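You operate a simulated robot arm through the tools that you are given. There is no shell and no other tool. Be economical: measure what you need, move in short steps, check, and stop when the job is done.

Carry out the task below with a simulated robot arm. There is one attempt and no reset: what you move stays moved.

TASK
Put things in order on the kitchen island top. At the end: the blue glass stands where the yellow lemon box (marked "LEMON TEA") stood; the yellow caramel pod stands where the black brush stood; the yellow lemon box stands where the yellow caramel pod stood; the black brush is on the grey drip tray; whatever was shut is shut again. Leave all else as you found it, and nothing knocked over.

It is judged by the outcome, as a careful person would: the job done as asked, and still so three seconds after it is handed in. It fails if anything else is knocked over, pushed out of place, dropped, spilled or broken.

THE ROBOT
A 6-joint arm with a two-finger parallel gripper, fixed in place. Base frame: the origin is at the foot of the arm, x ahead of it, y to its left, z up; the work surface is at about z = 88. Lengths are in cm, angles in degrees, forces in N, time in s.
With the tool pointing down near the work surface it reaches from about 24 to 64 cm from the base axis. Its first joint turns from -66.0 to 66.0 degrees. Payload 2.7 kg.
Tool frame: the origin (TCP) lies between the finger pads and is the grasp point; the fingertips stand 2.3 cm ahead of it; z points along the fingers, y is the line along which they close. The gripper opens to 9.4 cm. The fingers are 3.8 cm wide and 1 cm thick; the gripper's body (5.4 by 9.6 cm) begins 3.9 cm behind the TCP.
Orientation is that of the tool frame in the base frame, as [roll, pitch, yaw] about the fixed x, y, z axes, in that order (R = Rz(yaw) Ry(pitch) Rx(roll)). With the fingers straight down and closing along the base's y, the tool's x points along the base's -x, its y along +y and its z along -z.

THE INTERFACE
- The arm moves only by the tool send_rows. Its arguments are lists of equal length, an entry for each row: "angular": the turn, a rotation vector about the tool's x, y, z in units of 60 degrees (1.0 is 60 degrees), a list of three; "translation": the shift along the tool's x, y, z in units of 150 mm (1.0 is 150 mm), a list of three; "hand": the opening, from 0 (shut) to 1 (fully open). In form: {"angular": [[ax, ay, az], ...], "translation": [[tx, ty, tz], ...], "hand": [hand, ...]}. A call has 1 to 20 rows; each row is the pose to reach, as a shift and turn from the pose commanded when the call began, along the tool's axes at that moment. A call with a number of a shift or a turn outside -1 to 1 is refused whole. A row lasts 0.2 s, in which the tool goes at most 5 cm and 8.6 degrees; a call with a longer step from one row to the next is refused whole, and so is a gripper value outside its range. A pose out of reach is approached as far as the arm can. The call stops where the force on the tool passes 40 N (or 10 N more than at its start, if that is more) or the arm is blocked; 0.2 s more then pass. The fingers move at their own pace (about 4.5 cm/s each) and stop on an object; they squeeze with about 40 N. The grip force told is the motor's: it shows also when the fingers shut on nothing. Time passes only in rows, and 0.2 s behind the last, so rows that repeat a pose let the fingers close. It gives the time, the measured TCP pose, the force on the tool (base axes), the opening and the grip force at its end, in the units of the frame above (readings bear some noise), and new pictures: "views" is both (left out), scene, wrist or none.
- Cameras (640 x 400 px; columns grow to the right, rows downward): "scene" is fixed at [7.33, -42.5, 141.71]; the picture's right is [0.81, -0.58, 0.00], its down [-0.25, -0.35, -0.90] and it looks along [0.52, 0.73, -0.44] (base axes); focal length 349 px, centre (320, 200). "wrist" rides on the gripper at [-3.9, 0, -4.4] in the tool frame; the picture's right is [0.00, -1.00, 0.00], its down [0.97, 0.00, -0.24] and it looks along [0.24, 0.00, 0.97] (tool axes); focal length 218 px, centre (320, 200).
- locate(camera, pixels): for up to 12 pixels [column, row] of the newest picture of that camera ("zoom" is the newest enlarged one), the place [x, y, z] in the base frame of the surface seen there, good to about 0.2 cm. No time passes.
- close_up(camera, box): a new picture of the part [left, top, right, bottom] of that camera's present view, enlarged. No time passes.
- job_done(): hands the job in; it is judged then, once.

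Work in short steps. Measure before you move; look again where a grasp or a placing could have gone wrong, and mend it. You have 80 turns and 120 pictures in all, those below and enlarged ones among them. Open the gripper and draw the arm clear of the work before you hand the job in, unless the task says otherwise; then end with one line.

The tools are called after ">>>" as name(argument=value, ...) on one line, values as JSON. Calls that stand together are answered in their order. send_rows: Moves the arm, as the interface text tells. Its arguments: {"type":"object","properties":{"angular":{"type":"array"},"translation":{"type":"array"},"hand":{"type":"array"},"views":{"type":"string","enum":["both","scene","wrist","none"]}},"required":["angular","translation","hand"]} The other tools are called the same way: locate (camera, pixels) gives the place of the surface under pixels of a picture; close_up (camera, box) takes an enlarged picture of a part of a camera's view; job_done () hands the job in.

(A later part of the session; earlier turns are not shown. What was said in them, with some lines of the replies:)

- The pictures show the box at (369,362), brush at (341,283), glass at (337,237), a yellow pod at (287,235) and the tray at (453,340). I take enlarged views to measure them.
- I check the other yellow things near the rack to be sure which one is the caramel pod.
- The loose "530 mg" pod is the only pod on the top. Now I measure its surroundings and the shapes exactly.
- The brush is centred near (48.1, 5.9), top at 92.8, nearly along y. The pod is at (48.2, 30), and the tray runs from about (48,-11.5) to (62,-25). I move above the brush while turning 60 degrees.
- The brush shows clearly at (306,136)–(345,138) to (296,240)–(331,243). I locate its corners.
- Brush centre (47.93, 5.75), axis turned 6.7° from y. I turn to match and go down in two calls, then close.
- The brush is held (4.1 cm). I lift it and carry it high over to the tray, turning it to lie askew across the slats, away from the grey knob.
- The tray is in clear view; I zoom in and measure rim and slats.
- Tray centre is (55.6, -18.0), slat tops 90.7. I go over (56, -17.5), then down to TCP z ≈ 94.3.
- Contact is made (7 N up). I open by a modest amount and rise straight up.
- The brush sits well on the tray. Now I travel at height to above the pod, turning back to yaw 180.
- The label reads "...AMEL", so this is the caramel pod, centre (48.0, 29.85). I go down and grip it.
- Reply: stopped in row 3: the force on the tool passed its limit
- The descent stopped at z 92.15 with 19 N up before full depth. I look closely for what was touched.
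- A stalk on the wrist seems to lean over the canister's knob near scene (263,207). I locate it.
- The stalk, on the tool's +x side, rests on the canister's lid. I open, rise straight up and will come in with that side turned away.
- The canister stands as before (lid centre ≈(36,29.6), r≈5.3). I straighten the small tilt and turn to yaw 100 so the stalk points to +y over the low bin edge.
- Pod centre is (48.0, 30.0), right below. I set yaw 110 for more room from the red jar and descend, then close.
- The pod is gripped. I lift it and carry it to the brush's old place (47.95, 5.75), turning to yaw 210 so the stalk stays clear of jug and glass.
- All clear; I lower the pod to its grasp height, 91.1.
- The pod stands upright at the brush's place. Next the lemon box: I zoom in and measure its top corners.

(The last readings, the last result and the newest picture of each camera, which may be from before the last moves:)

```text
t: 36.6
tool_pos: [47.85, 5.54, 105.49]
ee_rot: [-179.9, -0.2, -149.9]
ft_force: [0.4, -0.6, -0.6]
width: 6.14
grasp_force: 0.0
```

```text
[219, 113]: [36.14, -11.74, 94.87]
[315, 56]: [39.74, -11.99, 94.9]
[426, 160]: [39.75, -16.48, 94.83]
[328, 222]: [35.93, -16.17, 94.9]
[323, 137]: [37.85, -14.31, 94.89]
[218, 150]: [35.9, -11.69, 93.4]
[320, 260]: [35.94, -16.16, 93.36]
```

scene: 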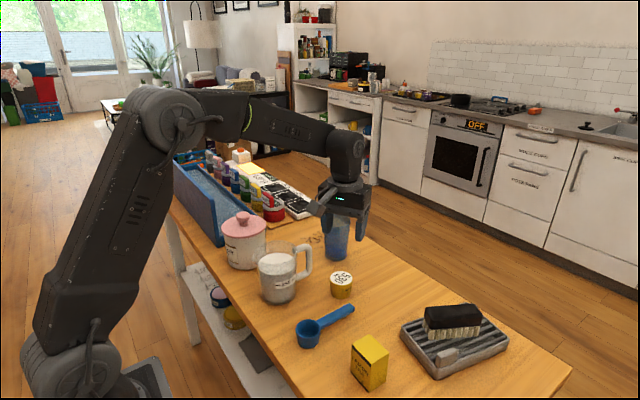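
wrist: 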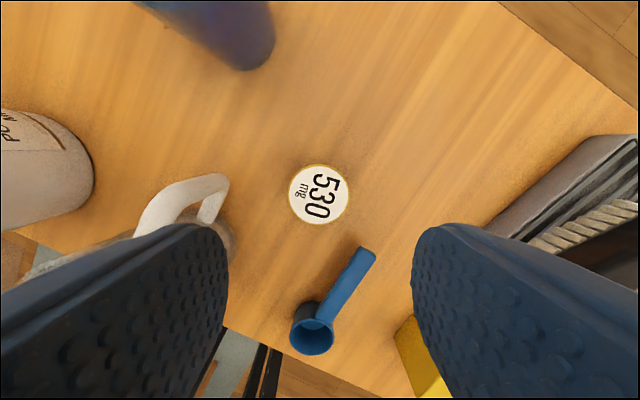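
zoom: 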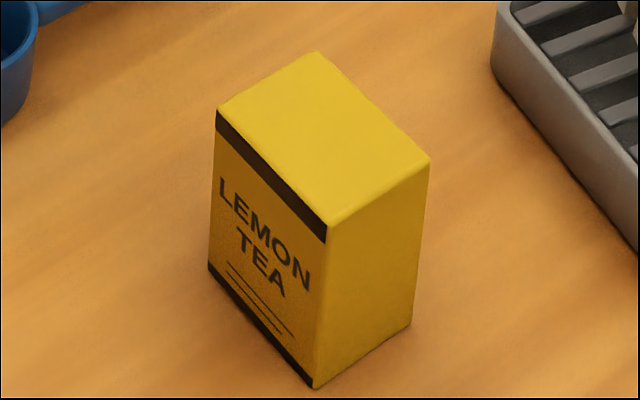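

Box centre is (37.9, -14.1), top 94.9, turned about -3°. I move above it with yaw 267 (fingers across its 3.7 cm side, stalk toward -y).

>>> send_rows(angular=[[0, 0, -0.12], [0, 0, -0.24], [0, 0, -0.36], [0, 0, -0.48], [0, 0, -0.6], [0, 0, -0.72], [0, 0, -0.84], [0, 0, -0.95]], translation=[[0.077, -0.05, 0], [0.154, -0.1, 0], [0.231, -0.151, 0], [0.308, -0.201, 0], [0.386, -0.251, 0], [0.463, -0.301, 0], [0.54, -0.352, 0], [0.617, -0.402, 0]], hand=[0.65, 0.65, 0.65, 0.65, 0.65, 0.65, 0.65, 0.65], views="none")

>>> send_rows(angular=[[0, 0, 0], [0, 0, 0], [0, 0, 0], [0, 0, 0], [0, 0, 0]], translation=[[0.168, 0.075, 0], [0.336, 0.15, 0], [0.505, 0.224, 0], [0.673, 0.299, 0], [0.673, 0.299, 0]], hand=[0.65, 0.65, 0.65, 0.65, 0.65], views="both")

```text
t: 38.4
tool_pos: [43.07, -4.19, 105.31]
ee_rot: [179.9, -0.1, -92.8]
ft_force: [-0.6, -0.5, 0.0]
width: 6.08
grasp_force: 0.1
```

```text
t: 39.6
tool_pos: [38.1, -14.0, 105.45]
ee_rot: [179.7, -0.3, -92.9]
ft_force: [0.9, 0.7, -0.6]
width: 6.12
grasp_force: 0.1
```

scene: 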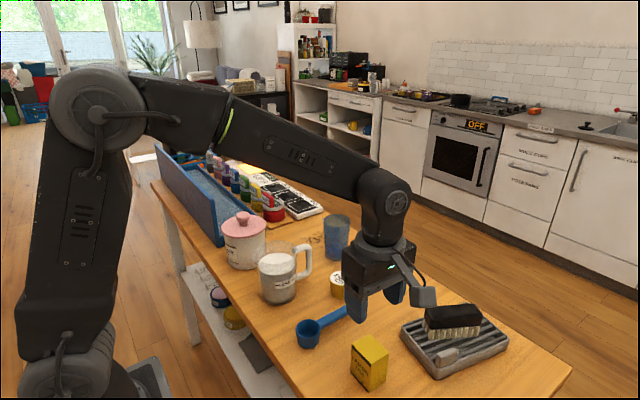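
wrist: 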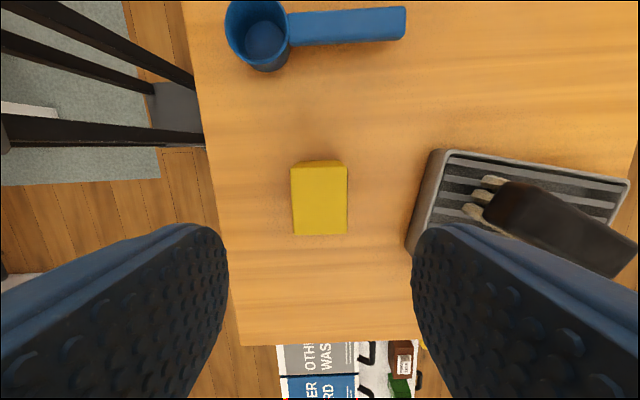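

Box is centred between the fingers (col 320). I descend to 92.3 and grip.

>>> send_rows(angular=[[0, 0, 0], [0, 0, 0], [0, 0, 0], [0, 0, 0], [0, 0, 0], [0, 0, 0], [0, 0, 0], [0, 0, 0], [0, 0, 0], [0, 0, 0]], translation=[[0, 0, 0.2], [0, 0, 0.4], [0, 0, 0.6], [0, 0, 0.75], [0, 0, 0.83], [0, 0, 0.877], [0, 0, 0.877], [0, 0, 0.877], [0, 0, 0.877], [0, 0, 0.877]], hand=[0.65, 0.65, 0.65, 0.65, 0.65, 0.65, 0.2, 0.2, 0.2, 0.2], views="both")

```text
t: 41.8
tool_pos: [37.97, -14.05, 92.46]
ee_rot: [179.9, -0.2, -93.0]
ft_force: [0.3, 0.3, -0.1]
width: 3.96
grasp_force: 40.1
```

scene: 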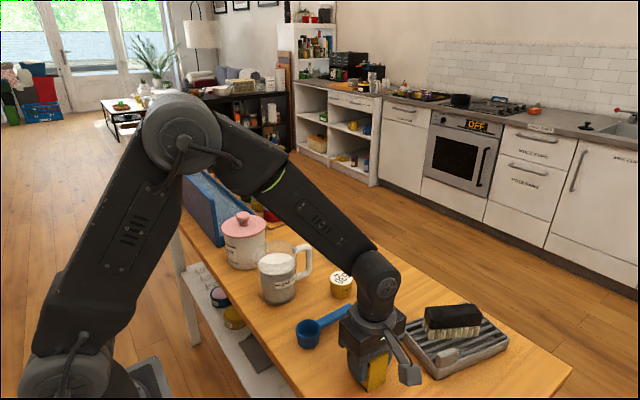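
wrist: 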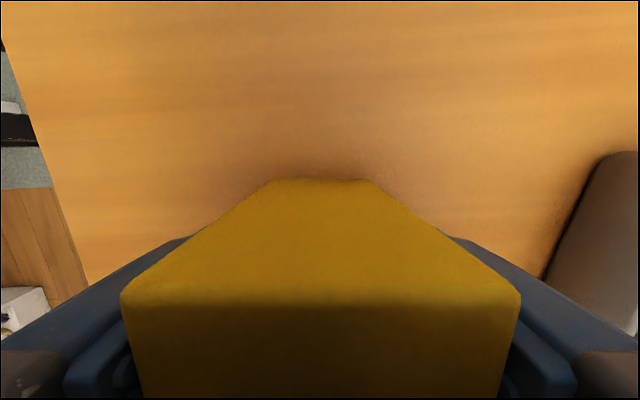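

Held (3.96 cm). I lift 15 cm and carry it over to above the pod's old place (48.05, 30.0), no turning.

>>> send_rows(angular=[[0, 0, 0], [0, 0, 0], [0, 0, 0], [0, 0, 0], [0, 0, 0], [0, 0, 0]], translation=[[0, 0, -0.1], [0, 0, -0.3], [0, 0, -0.5], [0, 0, -0.7], [0, 0, -0.9], [0, 0, -1.0]], hand=[0.2, 0.2, 0.2, 0.2, 0.2, 0.2], views="none")

>>> send_rows(angular=[[0, 0, 0], [0, 0, 0], [0, 0, 0], [0, 0, 0], [0, 0, 0]], translation=[[-0.15, -0.03, 0], [-0.4, -0.07, 0], [-0.65, -0.11, 0], [-0.85, -0.15, 0], [-0.989, -0.173, 0]], hand=[0.2, 0.2, 0.2, 0.2, 0.2], views="none")

>>> send_rows(angular=[[0, 0, 0], [0, 0, 0], [0, 0, 0], [0, 0, 0], [0, 0, 0]], translation=[[-0.15, -0.03, 0], [-0.4, -0.07, 0], [-0.65, -0.11, 0], [-0.85, -0.15, 0], [-0.989, -0.173, 0]], hand=[0.2, 0.2, 0.2, 0.2, 0.2], views="none")

>>> send_rows(angular=[[0, 0, 0], [0, 0, 0], [0, 0, 0], [0, 0, 0], [0, 0, 0]], translation=[[-0.15, -0.03, 0], [-0.4, -0.07, 0], [-0.65, -0.11, 0], [-0.85, -0.15, 0], [-0.989, -0.173, 0]], hand=[0.2, 0.2, 0.2, 0.2, 0.2], views="both")

```text
t: 43.2
tool_pos: [37.99, -13.86, 107.34]
ee_rot: [179.8, -0.2, -93.0]
ft_force: [0.5, -0.6, -0.2]
width: 3.91
grasp_force: 39.8
```

```text
t: 44.4
tool_pos: [41.4, 0.45, 107.28]
ee_rot: [179.9, -0.2, -93.0]
ft_force: [0.1, 0.4, -0.3]
width: 3.97
grasp_force: 40.0
```

```text
t: 45.6
tool_pos: [44.79, 15.35, 107.05]
ee_rot: [179.9, -0.1, -92.9]
ft_force: [-0.6, -0.9, 0.0]
width: 3.96
grasp_force: 39.9
```

```text
t: 46.8
tool_pos: [48.1, 29.87, 107.04]
ee_rot: [179.9, -0.1, -93.0]
ft_force: [0.6, 1.1, -0.6]
width: 3.94
grasp_force: 39.3
```

scene: 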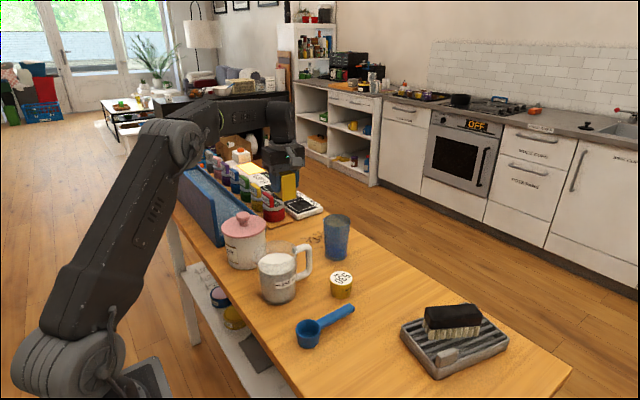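
wrist: 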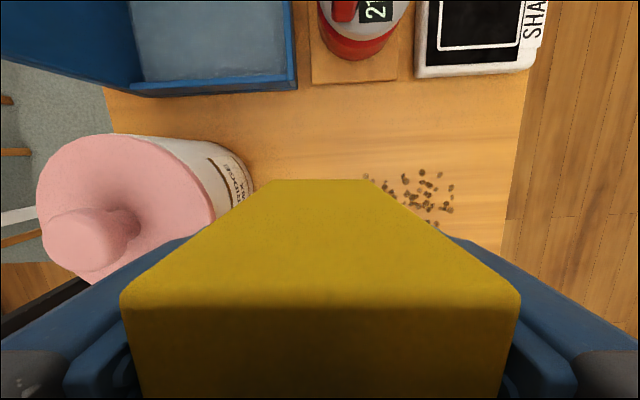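

Clear all round. I lower to 92.5.

>>> send_rows(angular=[[0, 0, 0], [0, 0, 0], [0, 0, 0], [0, 0, 0], [0, 0, 0], [0, 0, 0], [0, 0, 0]], translation=[[0, 0, 0.2], [0, 0, 0.4], [0, 0, 0.6], [0, 0, 0.8], [0, 0, 0.9], [0, 0, 0.965], [0, 0, 0.965]], hand=[0.2, 0.2, 0.2, 0.2, 0.2, 0.2, 0.2], views="scene")

```text
t: 48.4
tool_pos: [48.12, 30.04, 92.63]
ee_rot: [-180.0, -0.2, -93.0]
ft_force: [0.1, 0.7, -1.1]
width: 3.95
grasp_force: 39.9
```

scene: 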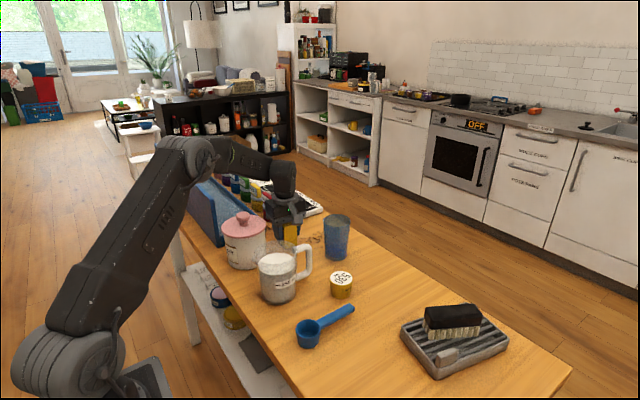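

I lower the last 0.15 cm, open moderately and rise.

>>> send_rows(angular=[[0, 0, 0], [0, 0, 0], [0, 0, 0], [0, 0, 0], [0, 0, 0]], translation=[[0, 0, 0.01], [0, 0, 0.012], [0, 0, 0.012], [0, 0, 0.012], [0, 0, 0.012]], hand=[0.2, 0.2, 0.5, 0.55, 0.55], views="none")

>>> send_rows(angular=[[0, 0, 0], [0, 0, 0], [0, 0, 0], [0, 0, 0], [0, 0, 0], [0, 0, 0]], translation=[[0, 0, -0.1], [0, 0, -0.3], [0, 0, -0.5], [0, 0, -0.7], [0, 0, -0.9], [0, 0, -1.0]], hand=[0.55, 0.55, 0.55, 0.55, 0.55, 0.55], views="both")

```text
t: 49.6
tool_pos: [48.2, 30.04, 92.51]
ee_rot: [180.0, -0.2, -93.1]
ft_force: [0.0, 0.3, -0.4]
width: 5.2
grasp_force: 0.1
```

```text
t: 51.0
tool_pos: [48.01, 29.85, 107.69]
ee_rot: [179.9, -0.2, -93.0]
ft_force: [0.1, 0.4, 0.7]
width: 5.17
grasp_force: 0.1
```

scene: 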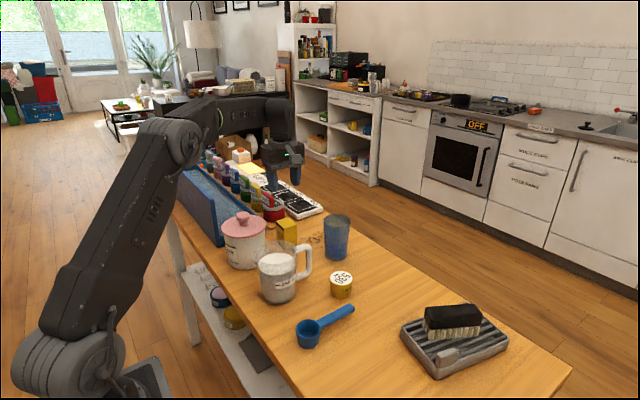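
wrist: 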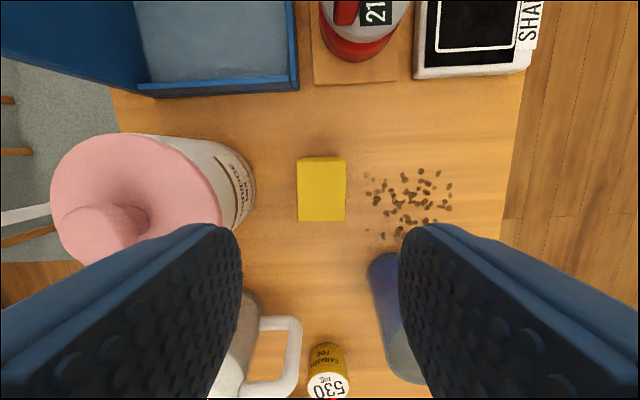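

The box stands at the pod's place. Now I move above the glass, opening fully, to view it from above.

>>> send_rows(angular=[[0, 0, 0], [0, 0, 0], [0, 0, 0], [0, 0, 0], [0, 0, 0], [0, 0, 0]], translation=[[0.19, -0.15, 0], [0.38, -0.3, 0], [0.57, -0.45, 0], [0.763, -0.6, 0], [0.763, -0.6, 0], [0.763, -0.6, 0]], hand=[1, 1, 1, 1, 1, 1], views="both")

>>> close_up(camera="scene", box=[265, 195, 365, 275])

```text
t: 52.4
tool_pos: [56.51, 18.18, 107.63]
ee_rot: [179.8, -0.2, -92.9]
ft_force: [-0.2, 0.7, 0.3]
width: 9.39
grasp_force: 0.0
```

scene: 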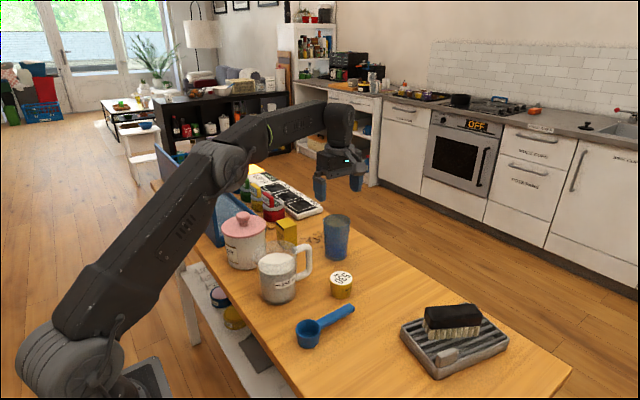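
wrist: 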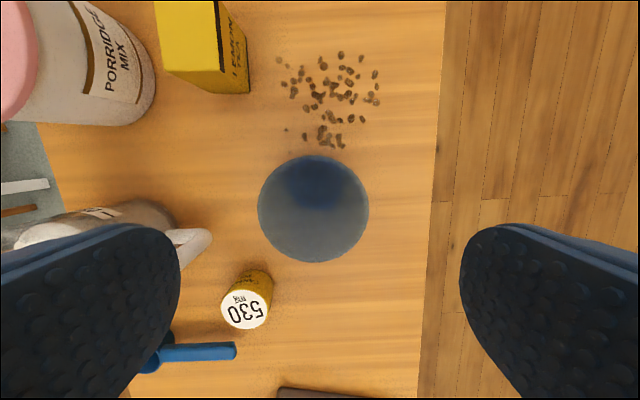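

```text
5.00 times, centred on (315, 235) of scene
```

zoom: 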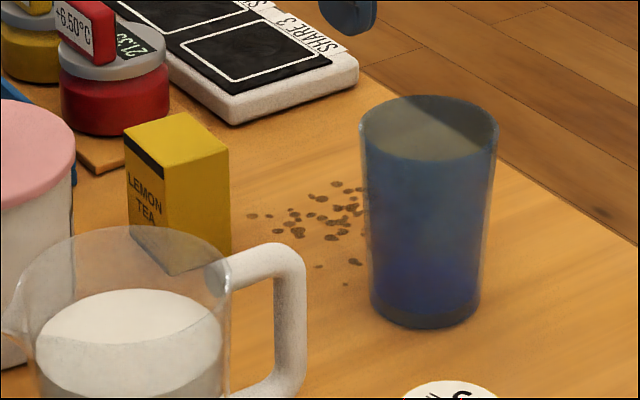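

>>> locate(camera="wrist", pixels=[[261, 209], [366, 209], [313, 157], [313, 260], [313, 209], [315, 180], [275, 172], [350, 172], [275, 245], [350, 245]])

>>> locate(camera="zoom", pixels=[[430, 97], [362, 125], [496, 125], [430, 158], [430, 300], [375, 280], [480, 280], [425, 325]])

>>> close_up(camera="wrist", box=[233, 140, 393, 280])

```text
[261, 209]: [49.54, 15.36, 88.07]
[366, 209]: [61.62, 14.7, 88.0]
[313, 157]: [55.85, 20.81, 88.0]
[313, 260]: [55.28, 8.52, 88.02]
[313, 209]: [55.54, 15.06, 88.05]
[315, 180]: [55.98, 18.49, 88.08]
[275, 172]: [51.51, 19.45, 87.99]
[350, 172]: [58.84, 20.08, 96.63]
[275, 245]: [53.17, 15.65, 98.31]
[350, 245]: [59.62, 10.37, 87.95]
```

```text
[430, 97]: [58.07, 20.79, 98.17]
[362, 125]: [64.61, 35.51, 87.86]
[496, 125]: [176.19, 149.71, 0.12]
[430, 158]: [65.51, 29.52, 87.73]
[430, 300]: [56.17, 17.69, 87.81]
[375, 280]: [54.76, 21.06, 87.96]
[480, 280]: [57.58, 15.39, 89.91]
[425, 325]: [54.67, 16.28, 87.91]
```

```text
2.86 times, centred on (313, 210) of wrist
```

zoom: 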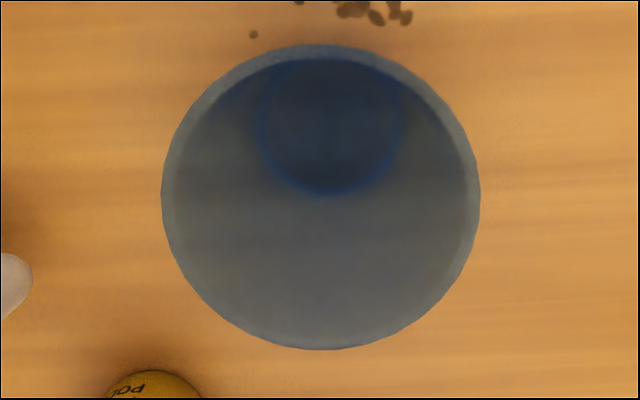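

The glass is centred at (56.1, 18.1), rim 98.3 and 7.2 cm across, narrowing to 5.3. I centre, go down to TCP 95.0 (palm just above the rim) and close.

>>> send_rows(angular=[[0, 0, 0], [0, 0, 0], [0, 0, 0], [0, 0, 0], [0, 0, 0], [0, 0, 0], [0, 0, 0]], translation=[[0.005, 0.027, 0], [0.005, 0.027, 0.15], [0.005, 0.027, 0.35], [0.005, 0.027, 0.55], [0.005, 0.027, 0.72], [0.005, 0.027, 0.835], [0.005, 0.027, 0.835]], hand=[1, 1, 1, 1, 1, 1, 1], views="both")

```text
t: 54.0
tool_pos: [56.04, 18.19, 95.04]
ee_rot: [179.9, -0.1, -92.9]
ft_force: [1.4, -0.7, -0.4]
width: 9.41
grasp_force: 0.0
```

scene: 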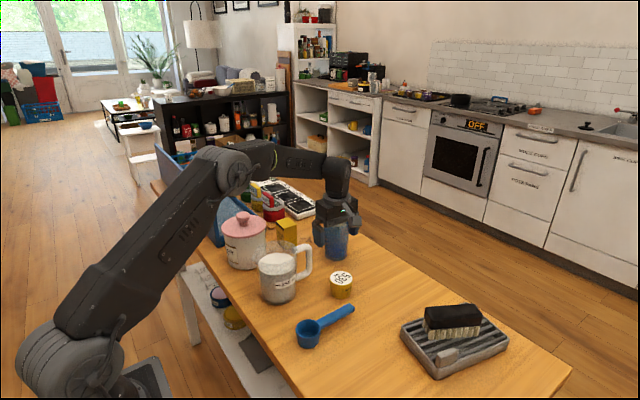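
wrist: 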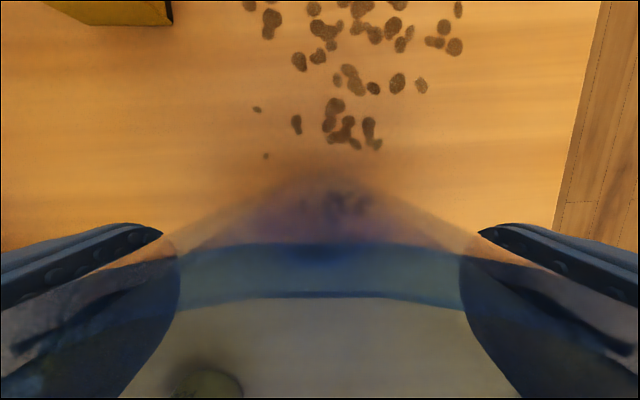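

The glass sits symmetric between the fingers. I close.

>>> send_rows(angular=[[0, 0, 0], [0, 0, 0], [0, 0, 0], [0, 0, 0], [0, 0, 0]], translation=[[0, 0, 0], [0, 0, 0], [0, 0, 0], [0, 0, 0], [0, 0, 0]], hand=[0.8, 0.65, 0.5, 0.5, 0.5], views="none")

>>> send_rows(angular=[[0, 0, 0], [0, 0, 0], [0, 0, 0], [0, 0, 0]], translation=[[0, 0, -0.03], [0, 0, -0.07], [0, 0, -0.12], [0, 0, -0.15]], hand=[0.5, 0.5, 0.5, 0.5], views="both")

```text
t: 55.2
tool_pos: [55.98, 18.16, 94.96]
ee_rot: [179.9, -0.2, -93.0]
ft_force: [0.8, -0.1, 0.1]
width: 7.37
grasp_force: 39.9
```

```text
t: 56.2
tool_pos: [56.09, 18.12, 97.17]
ee_rot: [179.9, -0.2, -93.0]
ft_force: [0.0, 0.0, -1.9]
width: 7.36
grasp_force: 39.7
```

scene: 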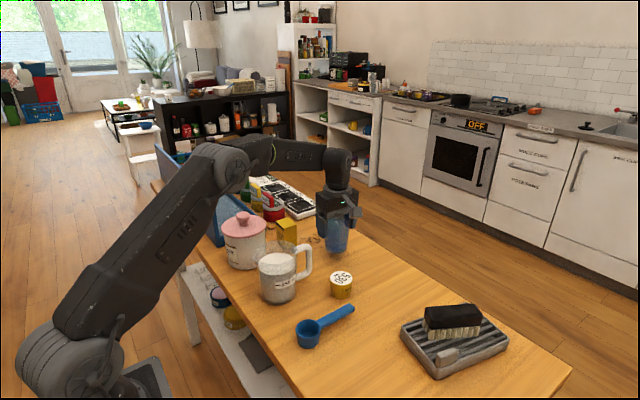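
wrist: 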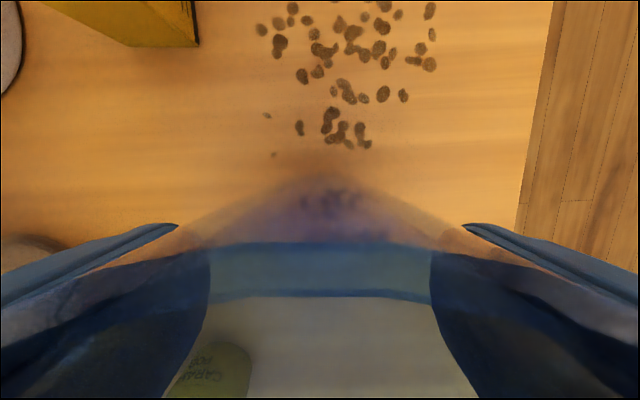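

The glass is lifted with no slip. I raise it to clear everything and carry it to the box's old place (37.9, -14.1).

>>> send_rows(angular=[[0, 0, 0], [0, 0, 0], [0, 0, 0], [0, 0, 0], [0, 0, 0]], translation=[[0, 0, -0.08], [0, 0, -0.23], [0, 0, -0.4], [0, 0, -0.55], [0, 0, -0.62]], hand=[0.5, 0.5, 0.5, 0.5, 0.5], views="none")

>>> send_rows(angular=[[0, 0, 0], [0, 0, 0], [0, 0, 0], [0, 0, 0], [0, 0, 0], [0, 0, 0]], translation=[[0.07, 0.035, 0], [0.22, 0.11, 0], [0.37, 0.185, 0], [0.52, 0.26, 0], [0.66, 0.33, 0], [0.735, 0.367, 0]], hand=[0.5, 0.5, 0.5, 0.5, 0.5, 0.5], views="none")

>>> send_rows(angular=[[0, 0, 0], [0, 0, 0], [0, 0, 0], [0, 0, 0], [0, 0, 0], [0, 0, 0]], translation=[[0.07, 0.035, 0], [0.22, 0.11, 0], [0.37, 0.185, 0], [0.52, 0.26, 0], [0.66, 0.33, 0], [0.735, 0.367, 0]], hand=[0.5, 0.5, 0.5, 0.5, 0.5, 0.5], views="none")

>>> send_rows(angular=[[0, 0, 0], [0, 0, 0], [0, 0, 0], [0, 0, 0], [0, 0, 0], [0, 0, 0], [0, 0, 0]], translation=[[0.07, 0.035, 0], [0.22, 0.11, 0], [0.37, 0.185, 0], [0.52, 0.26, 0], [0.66, 0.33, 0], [0.735, 0.367, 0], [0.735, 0.367, 0]], hand=[0.5, 0.5, 0.5, 0.5, 0.5, 0.5, 0.5], views="both")

```text
t: 57.4
tool_pos: [56.1, 18.0, 106.61]
ee_rot: [179.8, -0.2, -92.9]
ft_force: [0.2, -0.8, -1.7]
width: 7.38
grasp_force: 40.2
```

```text
t: 58.8
tool_pos: [49.96, 7.26, 106.56]
ee_rot: [179.9, -0.2, -93.0]
ft_force: [-0.1, 0.0, -1.7]
width: 7.33
grasp_force: 40.1
```

```text
t: 60.2
tool_pos: [43.91, -3.58, 106.52]
ee_rot: [179.9, -0.1, -92.9]
ft_force: [0.4, -0.7, -1.5]
width: 7.33
grasp_force: 40.3
```

```text
t: 61.8
tool_pos: [37.85, -14.2, 106.62]
ee_rot: [179.9, -0.2, -92.8]
ft_force: [0.2, 0.7, -1.3]
width: 7.36
grasp_force: 40.0
```

scene: 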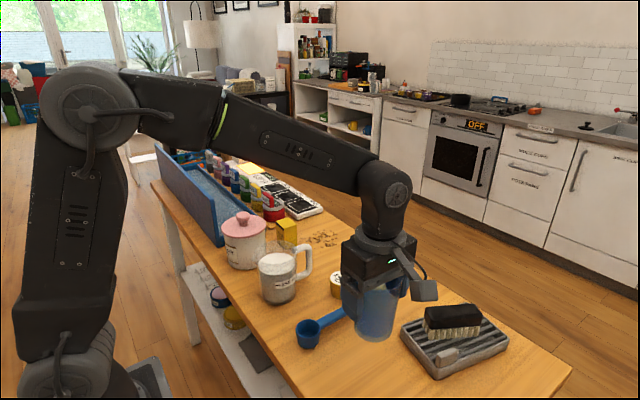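
wrist: 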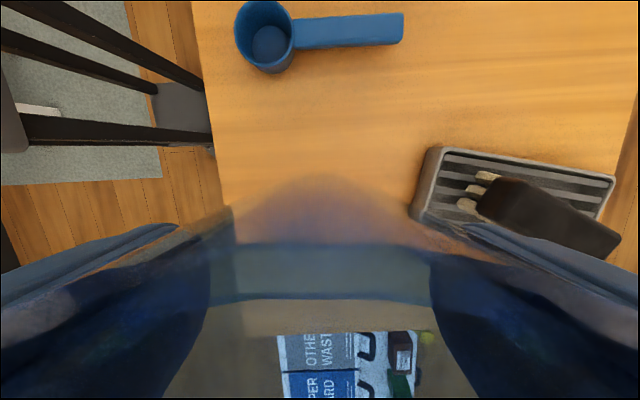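

Over the spot and well clear of the tray. I lower to 95.1, slowly at the end.

>>> send_rows(angular=[[0, 0, 0], [0, 0, 0], [0, 0, 0], [0, 0, 0], [0, 0, 0], [0, 0, 0], [0, 0, 0]], translation=[[0, 0, 0.12], [0, 0, 0.3], [0, 0, 0.48], [0, 0, 0.63], [0, 0, 0.72], [0, 0, 0.76], [0, 0, 0.765]], hand=[0.5, 0.5, 0.5, 0.5, 0.5, 0.5, 0.5], views="scene")

```text
t: 63.4
tool_pos: [37.75, -14.25, 95.01]
ee_rot: [180.0, -0.2, -93.1]
ft_force: [0.1, 0.0, -2.0]
width: 7.35
grasp_force: 40.0
```

scene: 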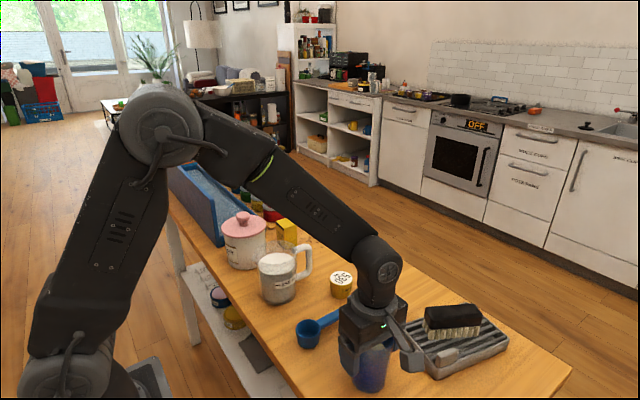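

The force still shows the glass's weight; I lower a touch more until it is borne.

>>> send_rows(angular=[[0, 0, 0], [0, 0, 0], [0, 0, 0]], translation=[[0, 0, 0.006], [0, 0, 0.012], [0, 0, 0.012]], hand=[0.5, 0.5, 0.5], views="none")

```text
t: 64.2
tool_pos: [37.72, -14.32, 95.02]
ee_rot: [179.9, -0.2, -92.9]
ft_force: [-6.2, 0.6, 15.5]
width: 7.37
grasp_force: 40.4
```

Contact. I ease up slightly, open slowly, and check before rising.

>>> send_rows(angular=[[0, 0, 0], [0, 0, 0], [0, 0, 0], [0, 0, 0], [0, 0, 0], [0, 0, 0]], translation=[[0, 0, -0.007], [0, 0, -0.007], [0, 0, -0.007], [0, 0, -0.007], [0, 0, -0.007], [0, 0, -0.007]], hand=[0.5, 0.85, 1, 1, 1, 1], views="wrist")

```text
t: 65.6
tool_pos: [37.75, -14.32, 94.99]
ee_rot: [179.8, -0.3, -93.0]
ft_force: [-0.4, -0.7, 0.3]
width: 9.42
grasp_force: 0.1
```

wrist: 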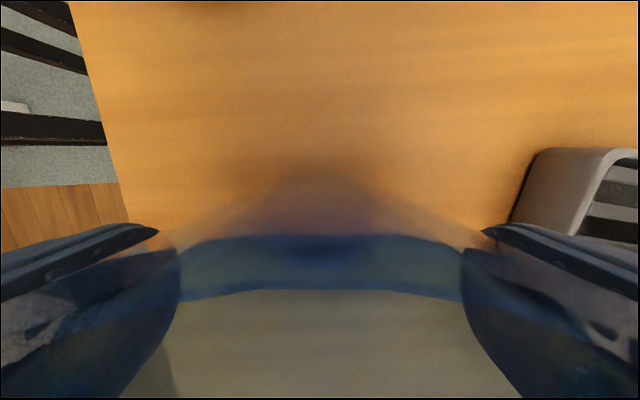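

Fingers are free on both sides. I rise straight up.

>>> send_rows(angular=[[0, 0, 0], [0, 0, 0], [0, 0, 0], [0, 0, 0], [0, 0, 0], [0, 0, 0], [0, 0, 0]], translation=[[0, 0, -0.06], [0, 0, -0.2], [0, 0, -0.4], [0, 0, -0.6], [0, 0, -0.8], [0, 0, -1.0], [0, 0, -1.0]], hand=[1, 1, 1, 1, 1, 1, 1], views="both")

>>> close_up(camera="scene", box=[210, 190, 530, 400])

```text
t: 67.2
tool_pos: [37.88, -14.23, 110.04]
ee_rot: [179.9, -0.2, -93.0]
ft_force: [0.3, 0.0, -0.3]
width: 9.42
grasp_force: 0.0
```

scene: 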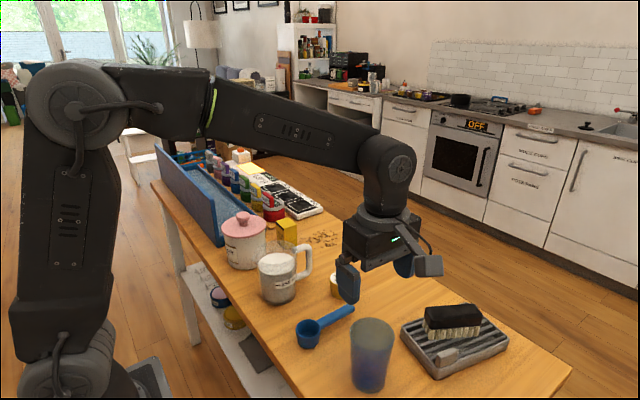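
wrist: 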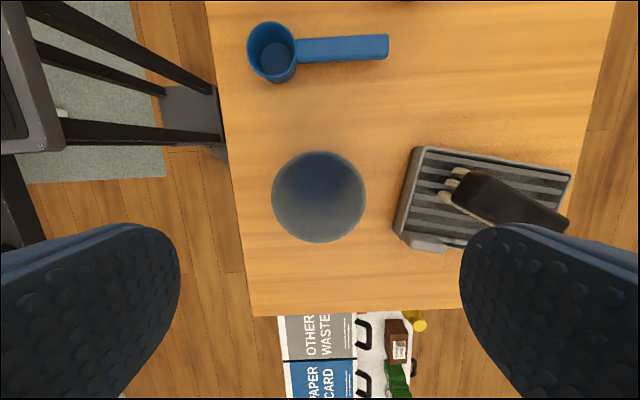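

```text
1.90 times, centred on (370, 295) of scene
```

zoom: 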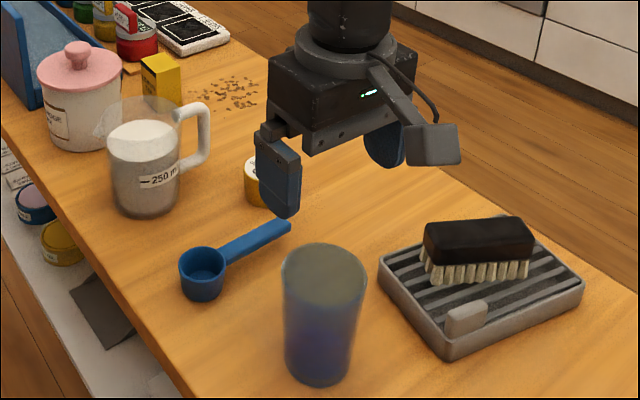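

All four are in place. I draw the arm up and away from the work, then check one last time.

>>> send_rows(angular=[[0, 0, 0], [0, 0, 0], [0, 0, 0], [0, 0, 0], [0, 0, 0], [0, 0, 0]], translation=[[0, 0, -0.2], [0, 0, -0.5], [-0.2, 0, -0.6], [-0.45, 0, -0.6], [-0.7, 0, -0.6], [-0.9, 0, -0.6]], hand=[1, 1, 1, 1, 1, 1], views="scene")

>>> close_up(camera="scene", box=[150, 140, 530, 400])

>>> locate(camera="scene", pixels=[[341, 278], [287, 228], [245, 216], [440, 355]])

```text
t: 68.6
tool_pos: [38.38, -0.64, 119.22]
ee_rot: [179.9, -0.2, -93.0]
ft_force: [-0.3, -0.1, -0.2]
width: 9.42
grasp_force: 0.0
```

scene: 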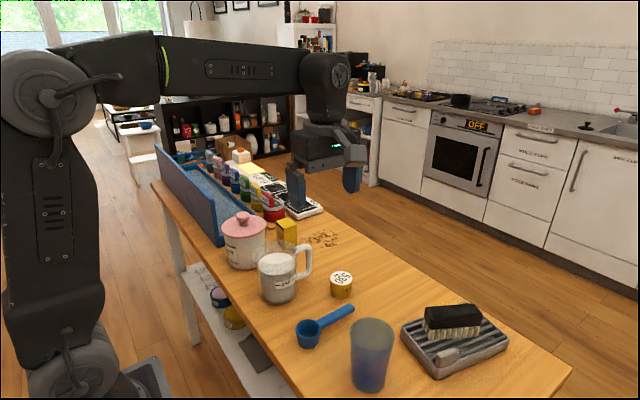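

```text
1.54 times, centred on (340, 270) of scene
```

zoom: 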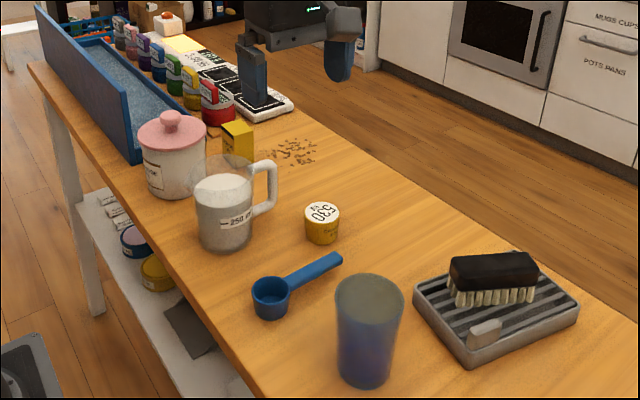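

```text
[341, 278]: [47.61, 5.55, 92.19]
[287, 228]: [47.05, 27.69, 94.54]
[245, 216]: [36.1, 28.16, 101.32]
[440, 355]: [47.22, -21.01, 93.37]
```

Everything is in place, upright and undisturbed, so I hand it in.

>>> job_done()

```text
The job is handed in.
```

The job is handed in: the glass, pod, box and brush are all standing where you asked, nothing was opened, and the rest is as it was. During the first try at the pod, the stalk on the wrist pressed briefly on the canister lid; the canister stayed shut and did not move measurably.
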